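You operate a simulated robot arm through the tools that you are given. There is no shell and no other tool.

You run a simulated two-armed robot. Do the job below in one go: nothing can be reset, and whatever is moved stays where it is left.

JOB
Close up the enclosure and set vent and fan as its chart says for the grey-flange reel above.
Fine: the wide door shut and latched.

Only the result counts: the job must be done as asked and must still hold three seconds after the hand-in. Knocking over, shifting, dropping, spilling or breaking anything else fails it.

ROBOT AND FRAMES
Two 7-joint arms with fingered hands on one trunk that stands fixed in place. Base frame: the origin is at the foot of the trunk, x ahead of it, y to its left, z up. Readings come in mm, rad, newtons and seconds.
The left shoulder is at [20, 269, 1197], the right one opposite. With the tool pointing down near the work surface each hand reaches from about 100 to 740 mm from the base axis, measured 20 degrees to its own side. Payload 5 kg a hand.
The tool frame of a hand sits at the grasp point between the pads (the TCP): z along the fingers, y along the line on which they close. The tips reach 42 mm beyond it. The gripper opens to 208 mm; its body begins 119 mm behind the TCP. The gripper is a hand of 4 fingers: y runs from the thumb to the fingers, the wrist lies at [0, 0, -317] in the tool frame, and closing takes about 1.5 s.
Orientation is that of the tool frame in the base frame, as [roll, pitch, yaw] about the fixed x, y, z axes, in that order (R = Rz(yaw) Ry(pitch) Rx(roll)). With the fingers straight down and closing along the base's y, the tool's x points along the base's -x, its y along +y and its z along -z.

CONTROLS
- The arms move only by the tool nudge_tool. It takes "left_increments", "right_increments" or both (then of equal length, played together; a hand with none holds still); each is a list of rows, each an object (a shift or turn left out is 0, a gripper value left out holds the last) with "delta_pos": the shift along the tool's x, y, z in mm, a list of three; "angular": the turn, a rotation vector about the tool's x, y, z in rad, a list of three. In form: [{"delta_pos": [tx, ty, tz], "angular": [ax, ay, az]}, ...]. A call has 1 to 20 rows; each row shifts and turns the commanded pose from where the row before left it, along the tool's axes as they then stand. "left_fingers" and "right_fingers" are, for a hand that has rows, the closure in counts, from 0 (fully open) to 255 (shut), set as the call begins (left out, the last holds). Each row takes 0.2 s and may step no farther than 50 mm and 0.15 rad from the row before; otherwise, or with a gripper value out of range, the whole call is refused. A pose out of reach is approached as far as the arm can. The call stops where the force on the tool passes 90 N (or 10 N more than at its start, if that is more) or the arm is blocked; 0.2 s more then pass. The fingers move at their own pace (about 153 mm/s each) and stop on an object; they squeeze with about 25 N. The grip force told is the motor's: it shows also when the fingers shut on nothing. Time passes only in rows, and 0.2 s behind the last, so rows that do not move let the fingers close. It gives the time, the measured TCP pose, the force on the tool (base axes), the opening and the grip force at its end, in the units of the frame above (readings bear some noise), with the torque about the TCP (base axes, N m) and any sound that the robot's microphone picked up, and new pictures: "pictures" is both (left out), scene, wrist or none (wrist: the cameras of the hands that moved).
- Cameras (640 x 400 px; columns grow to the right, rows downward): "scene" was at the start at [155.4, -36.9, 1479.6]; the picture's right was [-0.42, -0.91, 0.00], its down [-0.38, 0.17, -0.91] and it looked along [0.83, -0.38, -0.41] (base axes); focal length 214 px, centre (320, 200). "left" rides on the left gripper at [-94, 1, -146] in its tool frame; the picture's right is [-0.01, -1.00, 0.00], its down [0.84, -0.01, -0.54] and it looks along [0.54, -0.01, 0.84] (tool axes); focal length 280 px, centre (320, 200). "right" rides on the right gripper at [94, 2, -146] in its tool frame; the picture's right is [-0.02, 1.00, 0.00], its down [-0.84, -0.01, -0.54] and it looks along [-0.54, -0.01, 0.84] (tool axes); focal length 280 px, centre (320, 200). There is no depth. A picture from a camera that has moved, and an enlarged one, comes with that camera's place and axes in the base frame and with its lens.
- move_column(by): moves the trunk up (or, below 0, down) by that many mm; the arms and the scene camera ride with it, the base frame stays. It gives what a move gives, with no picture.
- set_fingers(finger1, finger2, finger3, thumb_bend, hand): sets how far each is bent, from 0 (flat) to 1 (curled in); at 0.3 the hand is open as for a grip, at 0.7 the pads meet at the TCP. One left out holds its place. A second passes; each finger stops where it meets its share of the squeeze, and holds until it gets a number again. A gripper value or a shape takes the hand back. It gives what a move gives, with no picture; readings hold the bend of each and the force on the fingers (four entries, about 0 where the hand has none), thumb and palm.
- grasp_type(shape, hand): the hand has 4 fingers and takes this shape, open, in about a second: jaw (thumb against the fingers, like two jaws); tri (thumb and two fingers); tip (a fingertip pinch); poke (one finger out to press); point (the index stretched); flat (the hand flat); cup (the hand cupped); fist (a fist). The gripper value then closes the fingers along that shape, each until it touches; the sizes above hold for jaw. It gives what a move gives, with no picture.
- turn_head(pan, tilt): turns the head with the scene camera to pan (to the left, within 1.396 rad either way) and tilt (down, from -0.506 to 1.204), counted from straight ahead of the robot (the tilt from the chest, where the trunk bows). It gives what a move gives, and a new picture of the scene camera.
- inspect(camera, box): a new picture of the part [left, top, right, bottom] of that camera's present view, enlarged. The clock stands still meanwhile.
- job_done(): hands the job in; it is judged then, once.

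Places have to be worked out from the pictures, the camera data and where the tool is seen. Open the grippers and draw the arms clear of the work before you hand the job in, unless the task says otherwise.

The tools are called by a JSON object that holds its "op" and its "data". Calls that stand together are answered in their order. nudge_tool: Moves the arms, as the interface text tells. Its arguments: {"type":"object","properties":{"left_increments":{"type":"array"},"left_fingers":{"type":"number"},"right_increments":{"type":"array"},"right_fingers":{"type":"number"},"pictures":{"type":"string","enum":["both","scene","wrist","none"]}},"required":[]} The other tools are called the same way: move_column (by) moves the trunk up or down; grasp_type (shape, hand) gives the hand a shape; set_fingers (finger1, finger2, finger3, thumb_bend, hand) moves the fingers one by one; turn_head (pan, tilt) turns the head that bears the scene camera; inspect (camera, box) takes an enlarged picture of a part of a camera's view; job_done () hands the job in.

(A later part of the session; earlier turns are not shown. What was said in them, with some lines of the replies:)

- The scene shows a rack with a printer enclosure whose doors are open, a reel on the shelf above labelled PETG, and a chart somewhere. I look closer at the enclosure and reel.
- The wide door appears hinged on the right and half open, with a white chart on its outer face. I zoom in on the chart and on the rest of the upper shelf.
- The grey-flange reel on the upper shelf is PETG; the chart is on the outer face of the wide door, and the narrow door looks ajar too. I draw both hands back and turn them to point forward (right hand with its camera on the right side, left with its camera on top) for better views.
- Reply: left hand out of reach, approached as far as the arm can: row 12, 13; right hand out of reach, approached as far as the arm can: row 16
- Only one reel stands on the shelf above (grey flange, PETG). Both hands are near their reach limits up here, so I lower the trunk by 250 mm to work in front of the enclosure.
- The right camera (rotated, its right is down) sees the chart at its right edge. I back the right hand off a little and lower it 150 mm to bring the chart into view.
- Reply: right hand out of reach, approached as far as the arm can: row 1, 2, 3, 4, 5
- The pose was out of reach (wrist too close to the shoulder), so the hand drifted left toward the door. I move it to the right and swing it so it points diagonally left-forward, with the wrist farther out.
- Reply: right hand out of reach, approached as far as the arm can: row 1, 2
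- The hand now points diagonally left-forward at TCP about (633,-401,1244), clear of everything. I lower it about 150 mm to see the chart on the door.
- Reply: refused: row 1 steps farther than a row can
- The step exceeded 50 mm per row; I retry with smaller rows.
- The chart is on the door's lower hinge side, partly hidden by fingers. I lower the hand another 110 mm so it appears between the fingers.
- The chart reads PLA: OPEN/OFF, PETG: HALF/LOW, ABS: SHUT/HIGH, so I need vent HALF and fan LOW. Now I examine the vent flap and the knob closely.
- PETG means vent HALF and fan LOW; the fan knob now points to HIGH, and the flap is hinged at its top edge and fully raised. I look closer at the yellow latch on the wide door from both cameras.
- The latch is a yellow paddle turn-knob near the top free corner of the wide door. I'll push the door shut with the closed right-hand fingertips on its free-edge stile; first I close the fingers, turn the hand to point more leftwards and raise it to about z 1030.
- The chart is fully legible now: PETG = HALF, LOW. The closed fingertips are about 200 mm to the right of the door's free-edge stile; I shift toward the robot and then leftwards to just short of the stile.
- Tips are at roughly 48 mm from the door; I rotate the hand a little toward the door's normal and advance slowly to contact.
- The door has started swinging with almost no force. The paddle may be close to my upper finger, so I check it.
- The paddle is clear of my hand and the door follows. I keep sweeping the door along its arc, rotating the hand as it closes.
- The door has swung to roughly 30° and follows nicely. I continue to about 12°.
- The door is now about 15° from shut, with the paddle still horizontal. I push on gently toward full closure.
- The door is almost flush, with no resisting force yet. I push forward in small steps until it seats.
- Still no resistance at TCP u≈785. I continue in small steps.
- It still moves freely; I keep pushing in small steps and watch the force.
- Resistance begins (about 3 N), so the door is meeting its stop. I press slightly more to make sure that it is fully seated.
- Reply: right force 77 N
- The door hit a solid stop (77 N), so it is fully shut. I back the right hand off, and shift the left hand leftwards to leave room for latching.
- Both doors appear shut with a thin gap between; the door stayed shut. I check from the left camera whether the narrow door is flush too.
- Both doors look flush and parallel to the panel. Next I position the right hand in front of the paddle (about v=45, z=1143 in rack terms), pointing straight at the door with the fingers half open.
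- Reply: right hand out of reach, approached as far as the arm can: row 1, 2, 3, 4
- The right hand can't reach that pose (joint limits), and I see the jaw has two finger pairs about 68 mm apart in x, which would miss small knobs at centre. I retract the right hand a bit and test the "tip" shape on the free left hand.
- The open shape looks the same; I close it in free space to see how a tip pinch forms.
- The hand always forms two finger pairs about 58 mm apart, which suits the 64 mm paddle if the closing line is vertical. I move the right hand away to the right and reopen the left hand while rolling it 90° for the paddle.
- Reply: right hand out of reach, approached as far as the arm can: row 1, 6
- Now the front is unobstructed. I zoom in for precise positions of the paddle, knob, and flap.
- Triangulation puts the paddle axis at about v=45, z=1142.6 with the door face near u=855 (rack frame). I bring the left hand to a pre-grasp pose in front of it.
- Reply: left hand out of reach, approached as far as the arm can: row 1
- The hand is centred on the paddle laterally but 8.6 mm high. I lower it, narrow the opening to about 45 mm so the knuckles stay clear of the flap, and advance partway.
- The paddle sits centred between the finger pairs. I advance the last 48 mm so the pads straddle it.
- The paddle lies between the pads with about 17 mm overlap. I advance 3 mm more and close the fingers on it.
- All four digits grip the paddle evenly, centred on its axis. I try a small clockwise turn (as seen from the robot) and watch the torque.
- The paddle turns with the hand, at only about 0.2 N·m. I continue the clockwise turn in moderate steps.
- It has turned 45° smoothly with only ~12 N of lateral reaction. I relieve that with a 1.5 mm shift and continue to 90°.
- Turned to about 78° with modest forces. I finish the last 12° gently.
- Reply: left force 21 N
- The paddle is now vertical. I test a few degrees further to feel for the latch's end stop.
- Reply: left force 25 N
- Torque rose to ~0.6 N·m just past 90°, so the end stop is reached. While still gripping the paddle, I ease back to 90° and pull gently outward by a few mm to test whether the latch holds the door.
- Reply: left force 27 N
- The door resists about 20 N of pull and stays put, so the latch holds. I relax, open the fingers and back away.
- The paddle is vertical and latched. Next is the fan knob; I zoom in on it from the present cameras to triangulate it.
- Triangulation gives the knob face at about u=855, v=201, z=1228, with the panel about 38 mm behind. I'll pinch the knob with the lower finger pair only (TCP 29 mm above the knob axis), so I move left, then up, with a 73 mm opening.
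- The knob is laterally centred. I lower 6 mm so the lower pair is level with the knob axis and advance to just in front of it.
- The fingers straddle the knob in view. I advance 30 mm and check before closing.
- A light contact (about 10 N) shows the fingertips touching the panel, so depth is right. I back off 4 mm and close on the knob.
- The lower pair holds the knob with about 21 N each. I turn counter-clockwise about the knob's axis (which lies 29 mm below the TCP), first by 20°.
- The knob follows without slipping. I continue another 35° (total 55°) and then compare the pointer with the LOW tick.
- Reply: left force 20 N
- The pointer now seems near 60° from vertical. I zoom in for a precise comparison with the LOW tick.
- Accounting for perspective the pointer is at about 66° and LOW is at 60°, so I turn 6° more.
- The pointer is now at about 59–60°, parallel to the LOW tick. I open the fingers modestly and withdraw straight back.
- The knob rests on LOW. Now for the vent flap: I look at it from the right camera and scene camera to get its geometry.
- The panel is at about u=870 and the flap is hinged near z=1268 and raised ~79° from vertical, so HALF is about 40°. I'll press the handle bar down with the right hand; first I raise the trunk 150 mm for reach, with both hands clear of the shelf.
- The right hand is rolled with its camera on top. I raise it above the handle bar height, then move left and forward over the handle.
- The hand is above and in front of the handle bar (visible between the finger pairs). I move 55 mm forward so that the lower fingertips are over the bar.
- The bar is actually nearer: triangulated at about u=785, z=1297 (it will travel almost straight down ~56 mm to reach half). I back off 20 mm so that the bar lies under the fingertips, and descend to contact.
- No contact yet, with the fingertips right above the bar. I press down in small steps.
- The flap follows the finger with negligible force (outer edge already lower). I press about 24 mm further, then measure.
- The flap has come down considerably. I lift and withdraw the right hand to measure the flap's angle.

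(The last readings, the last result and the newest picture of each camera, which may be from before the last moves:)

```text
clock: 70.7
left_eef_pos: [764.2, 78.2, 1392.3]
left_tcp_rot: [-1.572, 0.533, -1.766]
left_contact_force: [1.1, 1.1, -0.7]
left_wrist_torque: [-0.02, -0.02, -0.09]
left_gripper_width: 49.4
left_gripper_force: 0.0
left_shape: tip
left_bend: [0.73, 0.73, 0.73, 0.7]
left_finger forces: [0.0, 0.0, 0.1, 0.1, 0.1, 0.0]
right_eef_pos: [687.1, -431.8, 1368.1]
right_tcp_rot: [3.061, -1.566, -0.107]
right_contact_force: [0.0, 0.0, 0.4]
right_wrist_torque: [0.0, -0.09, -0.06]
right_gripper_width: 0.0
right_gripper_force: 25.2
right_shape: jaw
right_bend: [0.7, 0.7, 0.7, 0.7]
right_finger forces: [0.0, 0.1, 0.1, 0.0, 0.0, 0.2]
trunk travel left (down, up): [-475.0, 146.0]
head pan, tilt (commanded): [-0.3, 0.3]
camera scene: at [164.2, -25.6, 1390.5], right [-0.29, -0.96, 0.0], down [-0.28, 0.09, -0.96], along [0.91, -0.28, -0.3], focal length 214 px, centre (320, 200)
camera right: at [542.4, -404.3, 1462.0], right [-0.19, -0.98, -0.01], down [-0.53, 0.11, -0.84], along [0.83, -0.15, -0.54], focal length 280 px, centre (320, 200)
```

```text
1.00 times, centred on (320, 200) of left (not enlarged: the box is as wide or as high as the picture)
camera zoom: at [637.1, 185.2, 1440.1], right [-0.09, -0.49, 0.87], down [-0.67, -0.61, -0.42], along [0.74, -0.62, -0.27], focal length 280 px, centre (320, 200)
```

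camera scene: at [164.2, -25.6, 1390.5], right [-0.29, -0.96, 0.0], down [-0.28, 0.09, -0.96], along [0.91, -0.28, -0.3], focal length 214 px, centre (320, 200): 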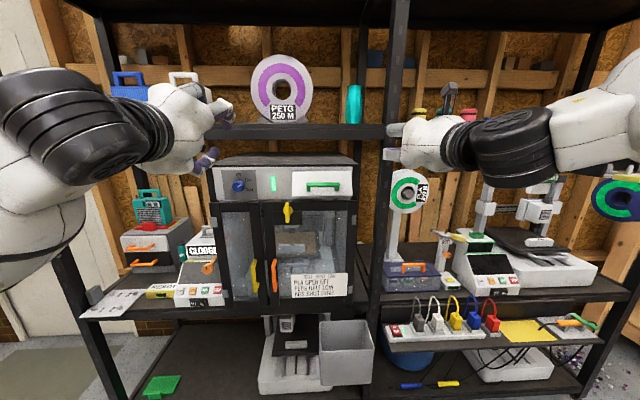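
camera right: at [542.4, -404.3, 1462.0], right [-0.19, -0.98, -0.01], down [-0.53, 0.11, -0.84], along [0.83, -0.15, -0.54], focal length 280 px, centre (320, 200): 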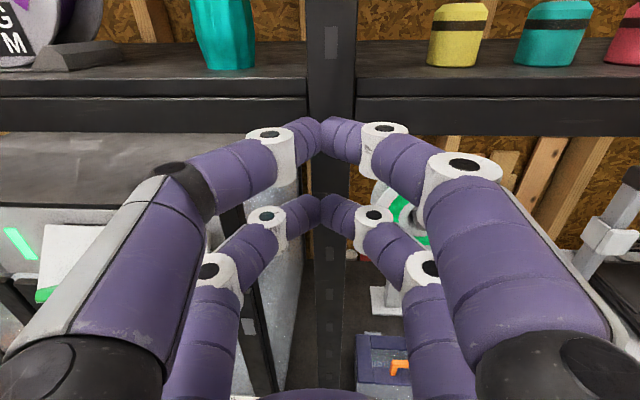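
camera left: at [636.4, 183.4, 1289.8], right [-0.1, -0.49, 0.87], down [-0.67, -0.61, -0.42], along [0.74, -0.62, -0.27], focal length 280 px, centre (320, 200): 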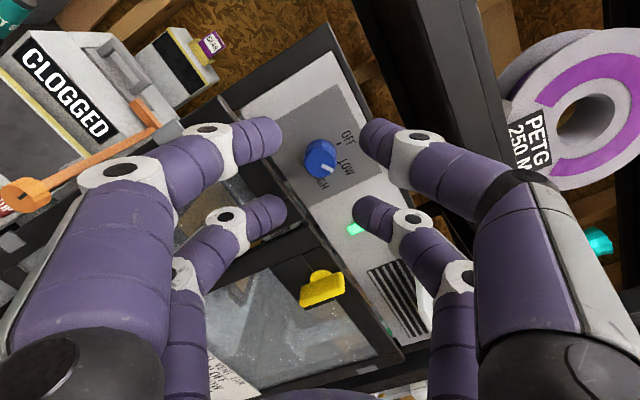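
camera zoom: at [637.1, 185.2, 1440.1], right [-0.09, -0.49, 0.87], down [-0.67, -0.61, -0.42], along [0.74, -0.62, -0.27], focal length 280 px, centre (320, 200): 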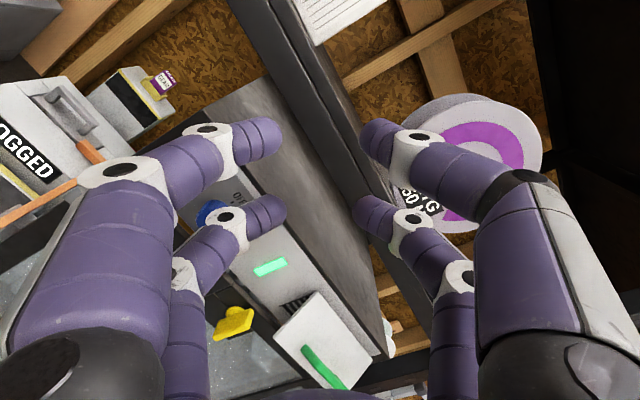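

The flap holds its new position. To measure its angle accurately, I bring the right hand (opened wide) back over so its camera views the flap from above, complementing the scene view.

{"op": "nudge_tool", "data": {"right_increments": [{"delta_pos": [0, -45, 0]}, {"delta_pos": [0, -45, 0]}, {"delta_pos": [0, -45, 0]}, {"delta_pos": [0, -45, 0]}, {"delta_pos": [0, -40, 0]}, {"delta_pos": [0, 0, 0]}, {"delta_pos": [0, 0, 0]}, {"delta_pos": [0, 0, 0]}], "right_fingers": 0, "pictures": "wrist"}}

{"op": "inspect", "data": {"camera": "right", "box": [200, 180, 460, 340]}}

```text
clock: 72.5
left_eef_pos: [763.7, 76.3, 1393.4]
left_tcp_rot: [-1.568, 0.535, -1.764]
left_contact_force: [-0.7, 0.2, 1.1]
left_wrist_torque: [0.0, 0.06, 0.02]
left_gripper_width: 49.4
left_gripper_force: 0.1
left_shape: tip
left_bend: [0.73, 0.73, 0.73, 0.7]
left_finger forces: [0.0, 0.0, 0.0, 0.0, 0.0, 0.2]
right_eef_pos: [727.4, -214.7, 1366.1]
right_tcp_rot: [-2.603, -1.568, -0.724]
right_contact_force: [-1.0, -0.1, 1.0]
right_wrist_torque: [0.02, 0.06, 0.01]
right_gripper_width: 208.1
right_gripper_force: 0.0
right_shape: jaw
right_bend: [0.3, 0.3, 0.3, 0.3]
right_finger forces: [0.1, 0.0, 0.0, 0.0, 0.1, 0.1]
trunk travel left (down, up): [-475.0, 146.0]
head pan, tilt (commanded): [-0.3, 0.3]
camera right: at [582.9, -187.7, 1460.2], right [-0.19, -0.98, -0.02], down [-0.53, 0.11, -0.84], along [0.83, -0.15, -0.54], focal length 280 px, centre (320, 200)
```

right: 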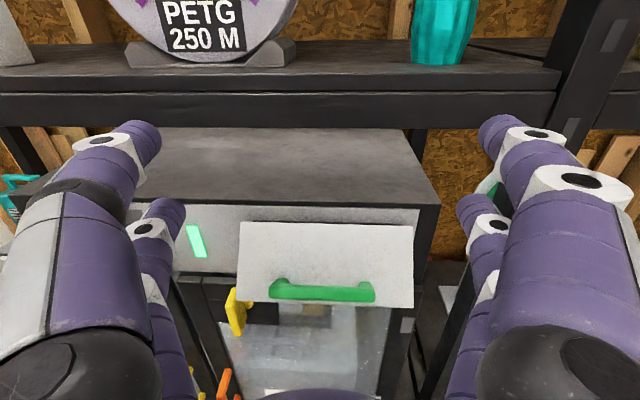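

```text
2.46 times, centred on (330, 260) of right
camera zoom: at [582.9, -187.7, 1460.2], right [-0.19, -0.98, -0.02], down [-0.53, 0.11, -0.84], along [0.83, -0.15, -0.54], focal length 690 px, centre (295, 52)
```

zoom: 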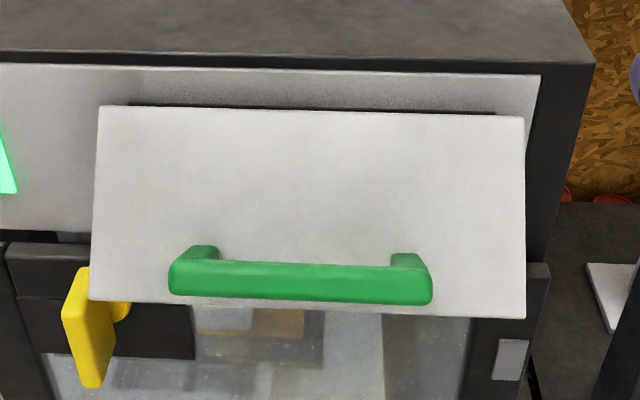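

Combining both views, the flap's outer face runs from about (850, 1274) to (799, 1208), i.e. ~38–39° from vertical against ~77° before: half open. Now I check that the narrow door is flush with the wide one.

{"op": "inspect", "data": {"camera": "scene", "box": [200, 180, 300, 245]}}

{"op": "inspect", "data": {"camera": "scene", "box": [200, 140, 370, 320]}}

{"op": "inspect", "data": {"camera": "scene", "box": [215, 260, 315, 325]}}

```text
6.15 times, centred on (250, 212) of scene
camera zoom: at [162.6, -26.1, 1390.8], right [-0.3, -0.96, 0.0], down [-0.28, 0.09, -0.96], along [0.91, -0.28, -0.29], focal length 1320 px, centre (751, 123)
```

zoom: 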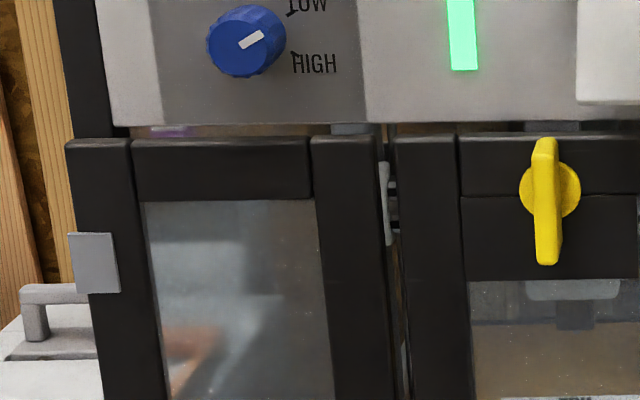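

```text
2.22 times, centred on (285, 230) of scene
camera zoom: at [162.6, -26.1, 1390.8], right [-0.3, -0.96, 0.0], down [-0.28, 0.09, -0.96], along [0.91, -0.28, -0.29], focal length 477 px, centre (398, 133)
```

zoom: 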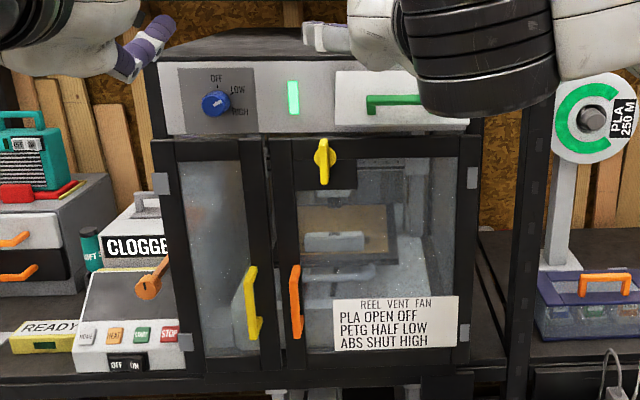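

```text
6.15 times, centred on (265, 292) of scene
camera zoom: at [162.6, -26.1, 1390.8], right [-0.3, -0.96, 0.0], down [-0.28, 0.09, -0.96], along [0.91, -0.28, -0.29], focal length 1320 px, centre (658, -369)
```

zoom: 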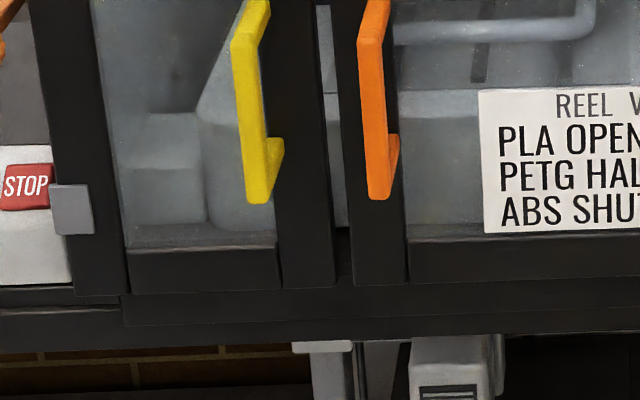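

Both doors' edges are collinear (flush), the paddle is vertical, the knob is at LOW and the flap is half open. I withdraw both arms well clear of the work and open the grippers.

{"op": "nudge_tool", "data": {"right_increments": [{"delta_pos": [0, 0, -40]}, {"delta_pos": [0, 0, -40]}, {"delta_pos": [0, 40, 0]}, {"delta_pos": [0, 40, 0]}, {"delta_pos": [0, 40, 0]}, {"delta_pos": [0, 0, 0]}, {"delta_pos": [0, 0, 0]}], "left_increments": [{"delta_pos": [0, 0, -40]}, {"delta_pos": [0, 0, -40]}, {"delta_pos": [0, 0, -20]}, {"delta_pos": [0, 0, 0]}, {"delta_pos": [0, 0, 0]}, {"delta_pos": [0, 0, 0]}, {"delta_pos": [0, 0, 0]}], "right_fingers": 0, "pictures": "both"}}

```text
clock: 74.1
left_eef_pos: [664.8, 95.3, 1397.6]
left_tcp_rot: [-1.568, 0.537, -1.764]
left_contact_force: [-2.1, 0.1, 0.4]
left_wrist_torque: [0.01, 0.13, 0.04]
left_gripper_width: 49.6
left_gripper_force: 0.1
left_shape: tip
left_bend: [0.73, 0.73, 0.73, 0.7]
left_finger forces: [0.1, 0.1, 0.0, 0.1, 0.1, 0.0]
right_eef_pos: [624.8, -315.7, 1366.7]
right_tcp_rot: [-1.824, -1.57, -1.505]
right_contact_force: [-2.1, 0.7, 1.5]
right_wrist_torque: [-0.01, 0.12, 0.06]
right_gripper_width: 207.9
right_gripper_force: 0.1
right_shape: jaw
right_bend: [0.3, 0.3, 0.3, 0.3]
right_finger forces: [0.1, 0.0, 0.0, 0.0, 0.0, 0.1]
trunk travel left (down, up): [-475.0, 146.0]
head pan, tilt (commanded): [-0.3, 0.3]
camera scene: at [161.4, -26.2, 1391.0], right [-0.3, -0.96, 0.0], down [-0.28, 0.09, -0.96], along [0.91, -0.28, -0.29], focal length 214 px, centre (320, 200)
camera right: at [480.1, -289.2, 1460.3], right [-0.19, -0.98, -0.02], down [-0.53, 0.11, -0.84], along [0.83, -0.15, -0.54], focal length 280 px, centre (320, 200)
camera left: at [535.6, 201.8, 1444.3], right [-0.1, -0.49, 0.87], down [-0.67, -0.61, -0.42], along [0.74, -0.62, -0.27], focal length 280 px, centre (320, 200)
```

scene: 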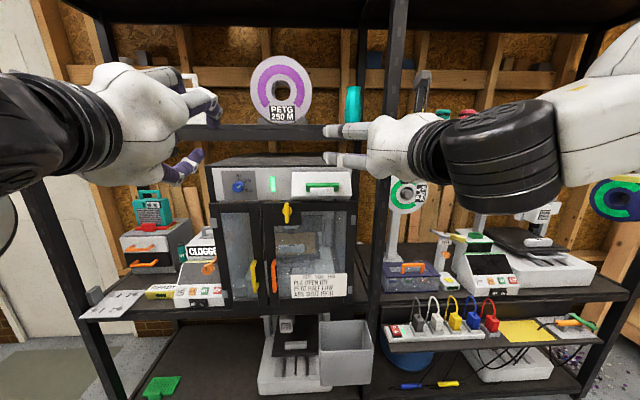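
right: 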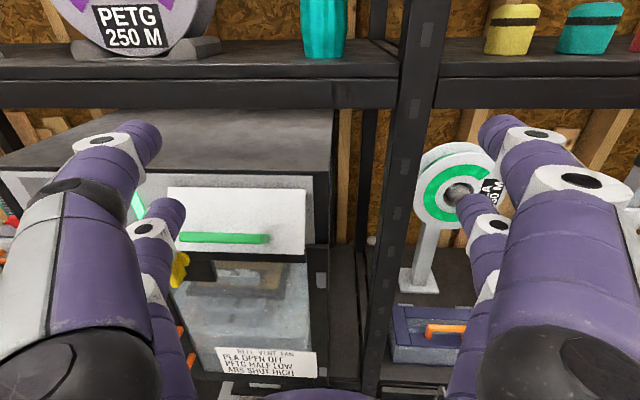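
left: 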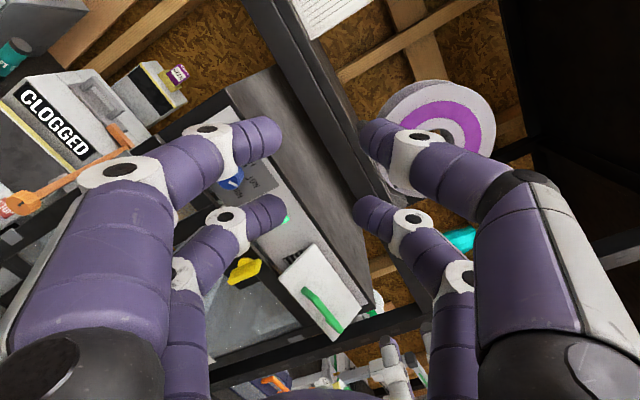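

Arms are drawn back. I open the left gripper and use its camera for an independent check of the flap angle, plus a final look at the front.

{"op": "nudge_tool", "data": {"left_increments": [{"delta_pos": [0, 0, 0]}, {"delta_pos": [0, 0, 0]}, {"delta_pos": [0, 0, 0]}, {"delta_pos": [0, 0, 0]}], "left_fingers": 0, "pictures": "none"}}

{"op": "inspect", "data": {"camera": "left", "box": [250, 210, 390, 350]}}

{"op": "inspect", "data": {"camera": "scene", "box": [200, 150, 370, 250]}}

{"op": "inspect", "data": {"camera": "right", "box": [140, 160, 340, 290]}}

```text
clock: 75.1
left_eef_pos: [666.6, 94.4, 1393.9]
left_tcp_rot: [-1.571, 0.534, -1.766]
left_contact_force: [0.2, 0.1, 0.2]
left_wrist_torque: [0.0, -0.03, 0.01]
left_gripper_width: 207.9
left_gripper_force: 0.1
left_shape: tip
left_bend: [0.3, 0.3, 0.3, 0.3]
left_finger forces: [0.0, 0.0, 0.0, 0.0, 0.0, 0.1]
right_eef_pos: [629.4, -316.3, 1364.4]
right_tcp_rot: [-3.028, -1.568, -0.302]
right_contact_force: [-0.6, -0.3, -0.6]
right_wrist_torque: [0.04, -0.01, 0.03]
right_gripper_width: 208.0
right_gripper_force: 0.1
right_shape: jaw
right_bend: [0.3, 0.3, 0.3, 0.3]
right_finger forces: [0.0, 0.1, 0.0, 0.0, 0.0, 0.1]
trunk travel left (down, up): [-475.0, 146.0]
head pan, tilt (commanded): [-0.3, 0.3]
```

```text
2.86 times, centred on (320, 280) of left
camera zoom: at [538.8, 202.1, 1442.8], right [-0.1, -0.49, 0.87], down [-0.67, -0.61, -0.42], along [0.74, -0.62, -0.27], focal length 801 px, centre (320, -29)
```

zoom: 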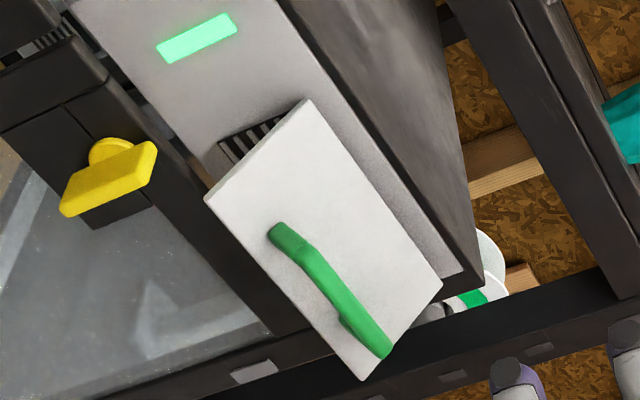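

```text
3.76 times, centred on (285, 200) of scene
camera zoom: at [164.1, -26.2, 1390.6], right [-0.3, -0.96, 0.0], down [-0.28, 0.09, -0.96], along [0.91, -0.28, -0.3], focal length 807 px, centre (452, 200)
```

zoom: 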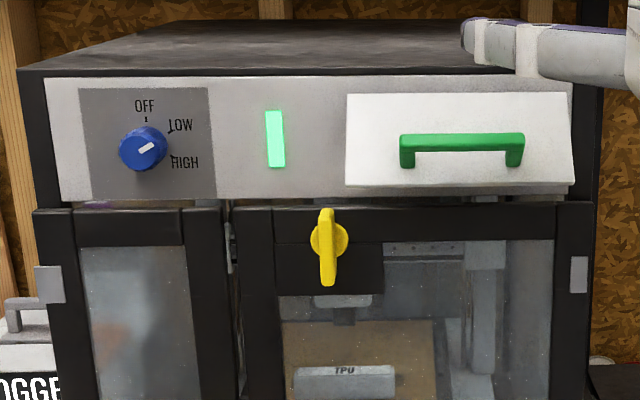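

```text
3.08 times, centred on (240, 225) of right
camera zoom: at [483.6, -289.0, 1458.9], right [-0.19, -0.98, -0.01], down [-0.53, 0.11, -0.84], along [0.83, -0.15, -0.54], focal length 863 px, centre (566, 123)
```

zoom: 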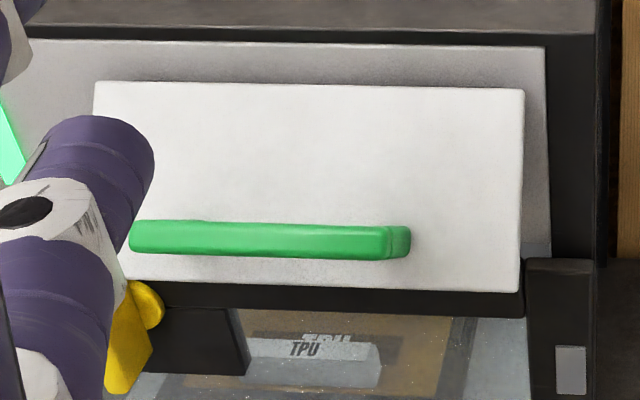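

Independent estimates put the flap at about 36–38° from shut, against ~75–77° fully open, so it is at HALF. The knob points at LOW, the wide door is shut with its paddle latched, and both grippers are open and clear of the work. I hand the job in.

{"op": "job_done", "data": {}}

```text
The job is handed in.
```

I handed in the job with the enclosure shut and latched, the vent at HALF and the fan at LOW. That is what the chart lists for PETG, the grey-flange reel on the shelf above.

- **Wide door:** It was pushed closed against its stop and the yellow paddle turned 90° to vertical. Before I let go of the paddle, I pulled outward with about 20 N and the door did not open.
- **Narrow door:** It already looked shut and flush with the wide door in the pictures, so I did not push it.
- **Vent:** The flap now sits about 36–38° from shut, worked out from several camera views. It started at about 75–77°, which I took as fully open; I did not test how far it can lift.
- **Fan:** The knob was on HIGH. Its pointer now lines up with the LOW mark.

Both grippers are open and the arms are drawn back. I saw nothing else moved or knocked.
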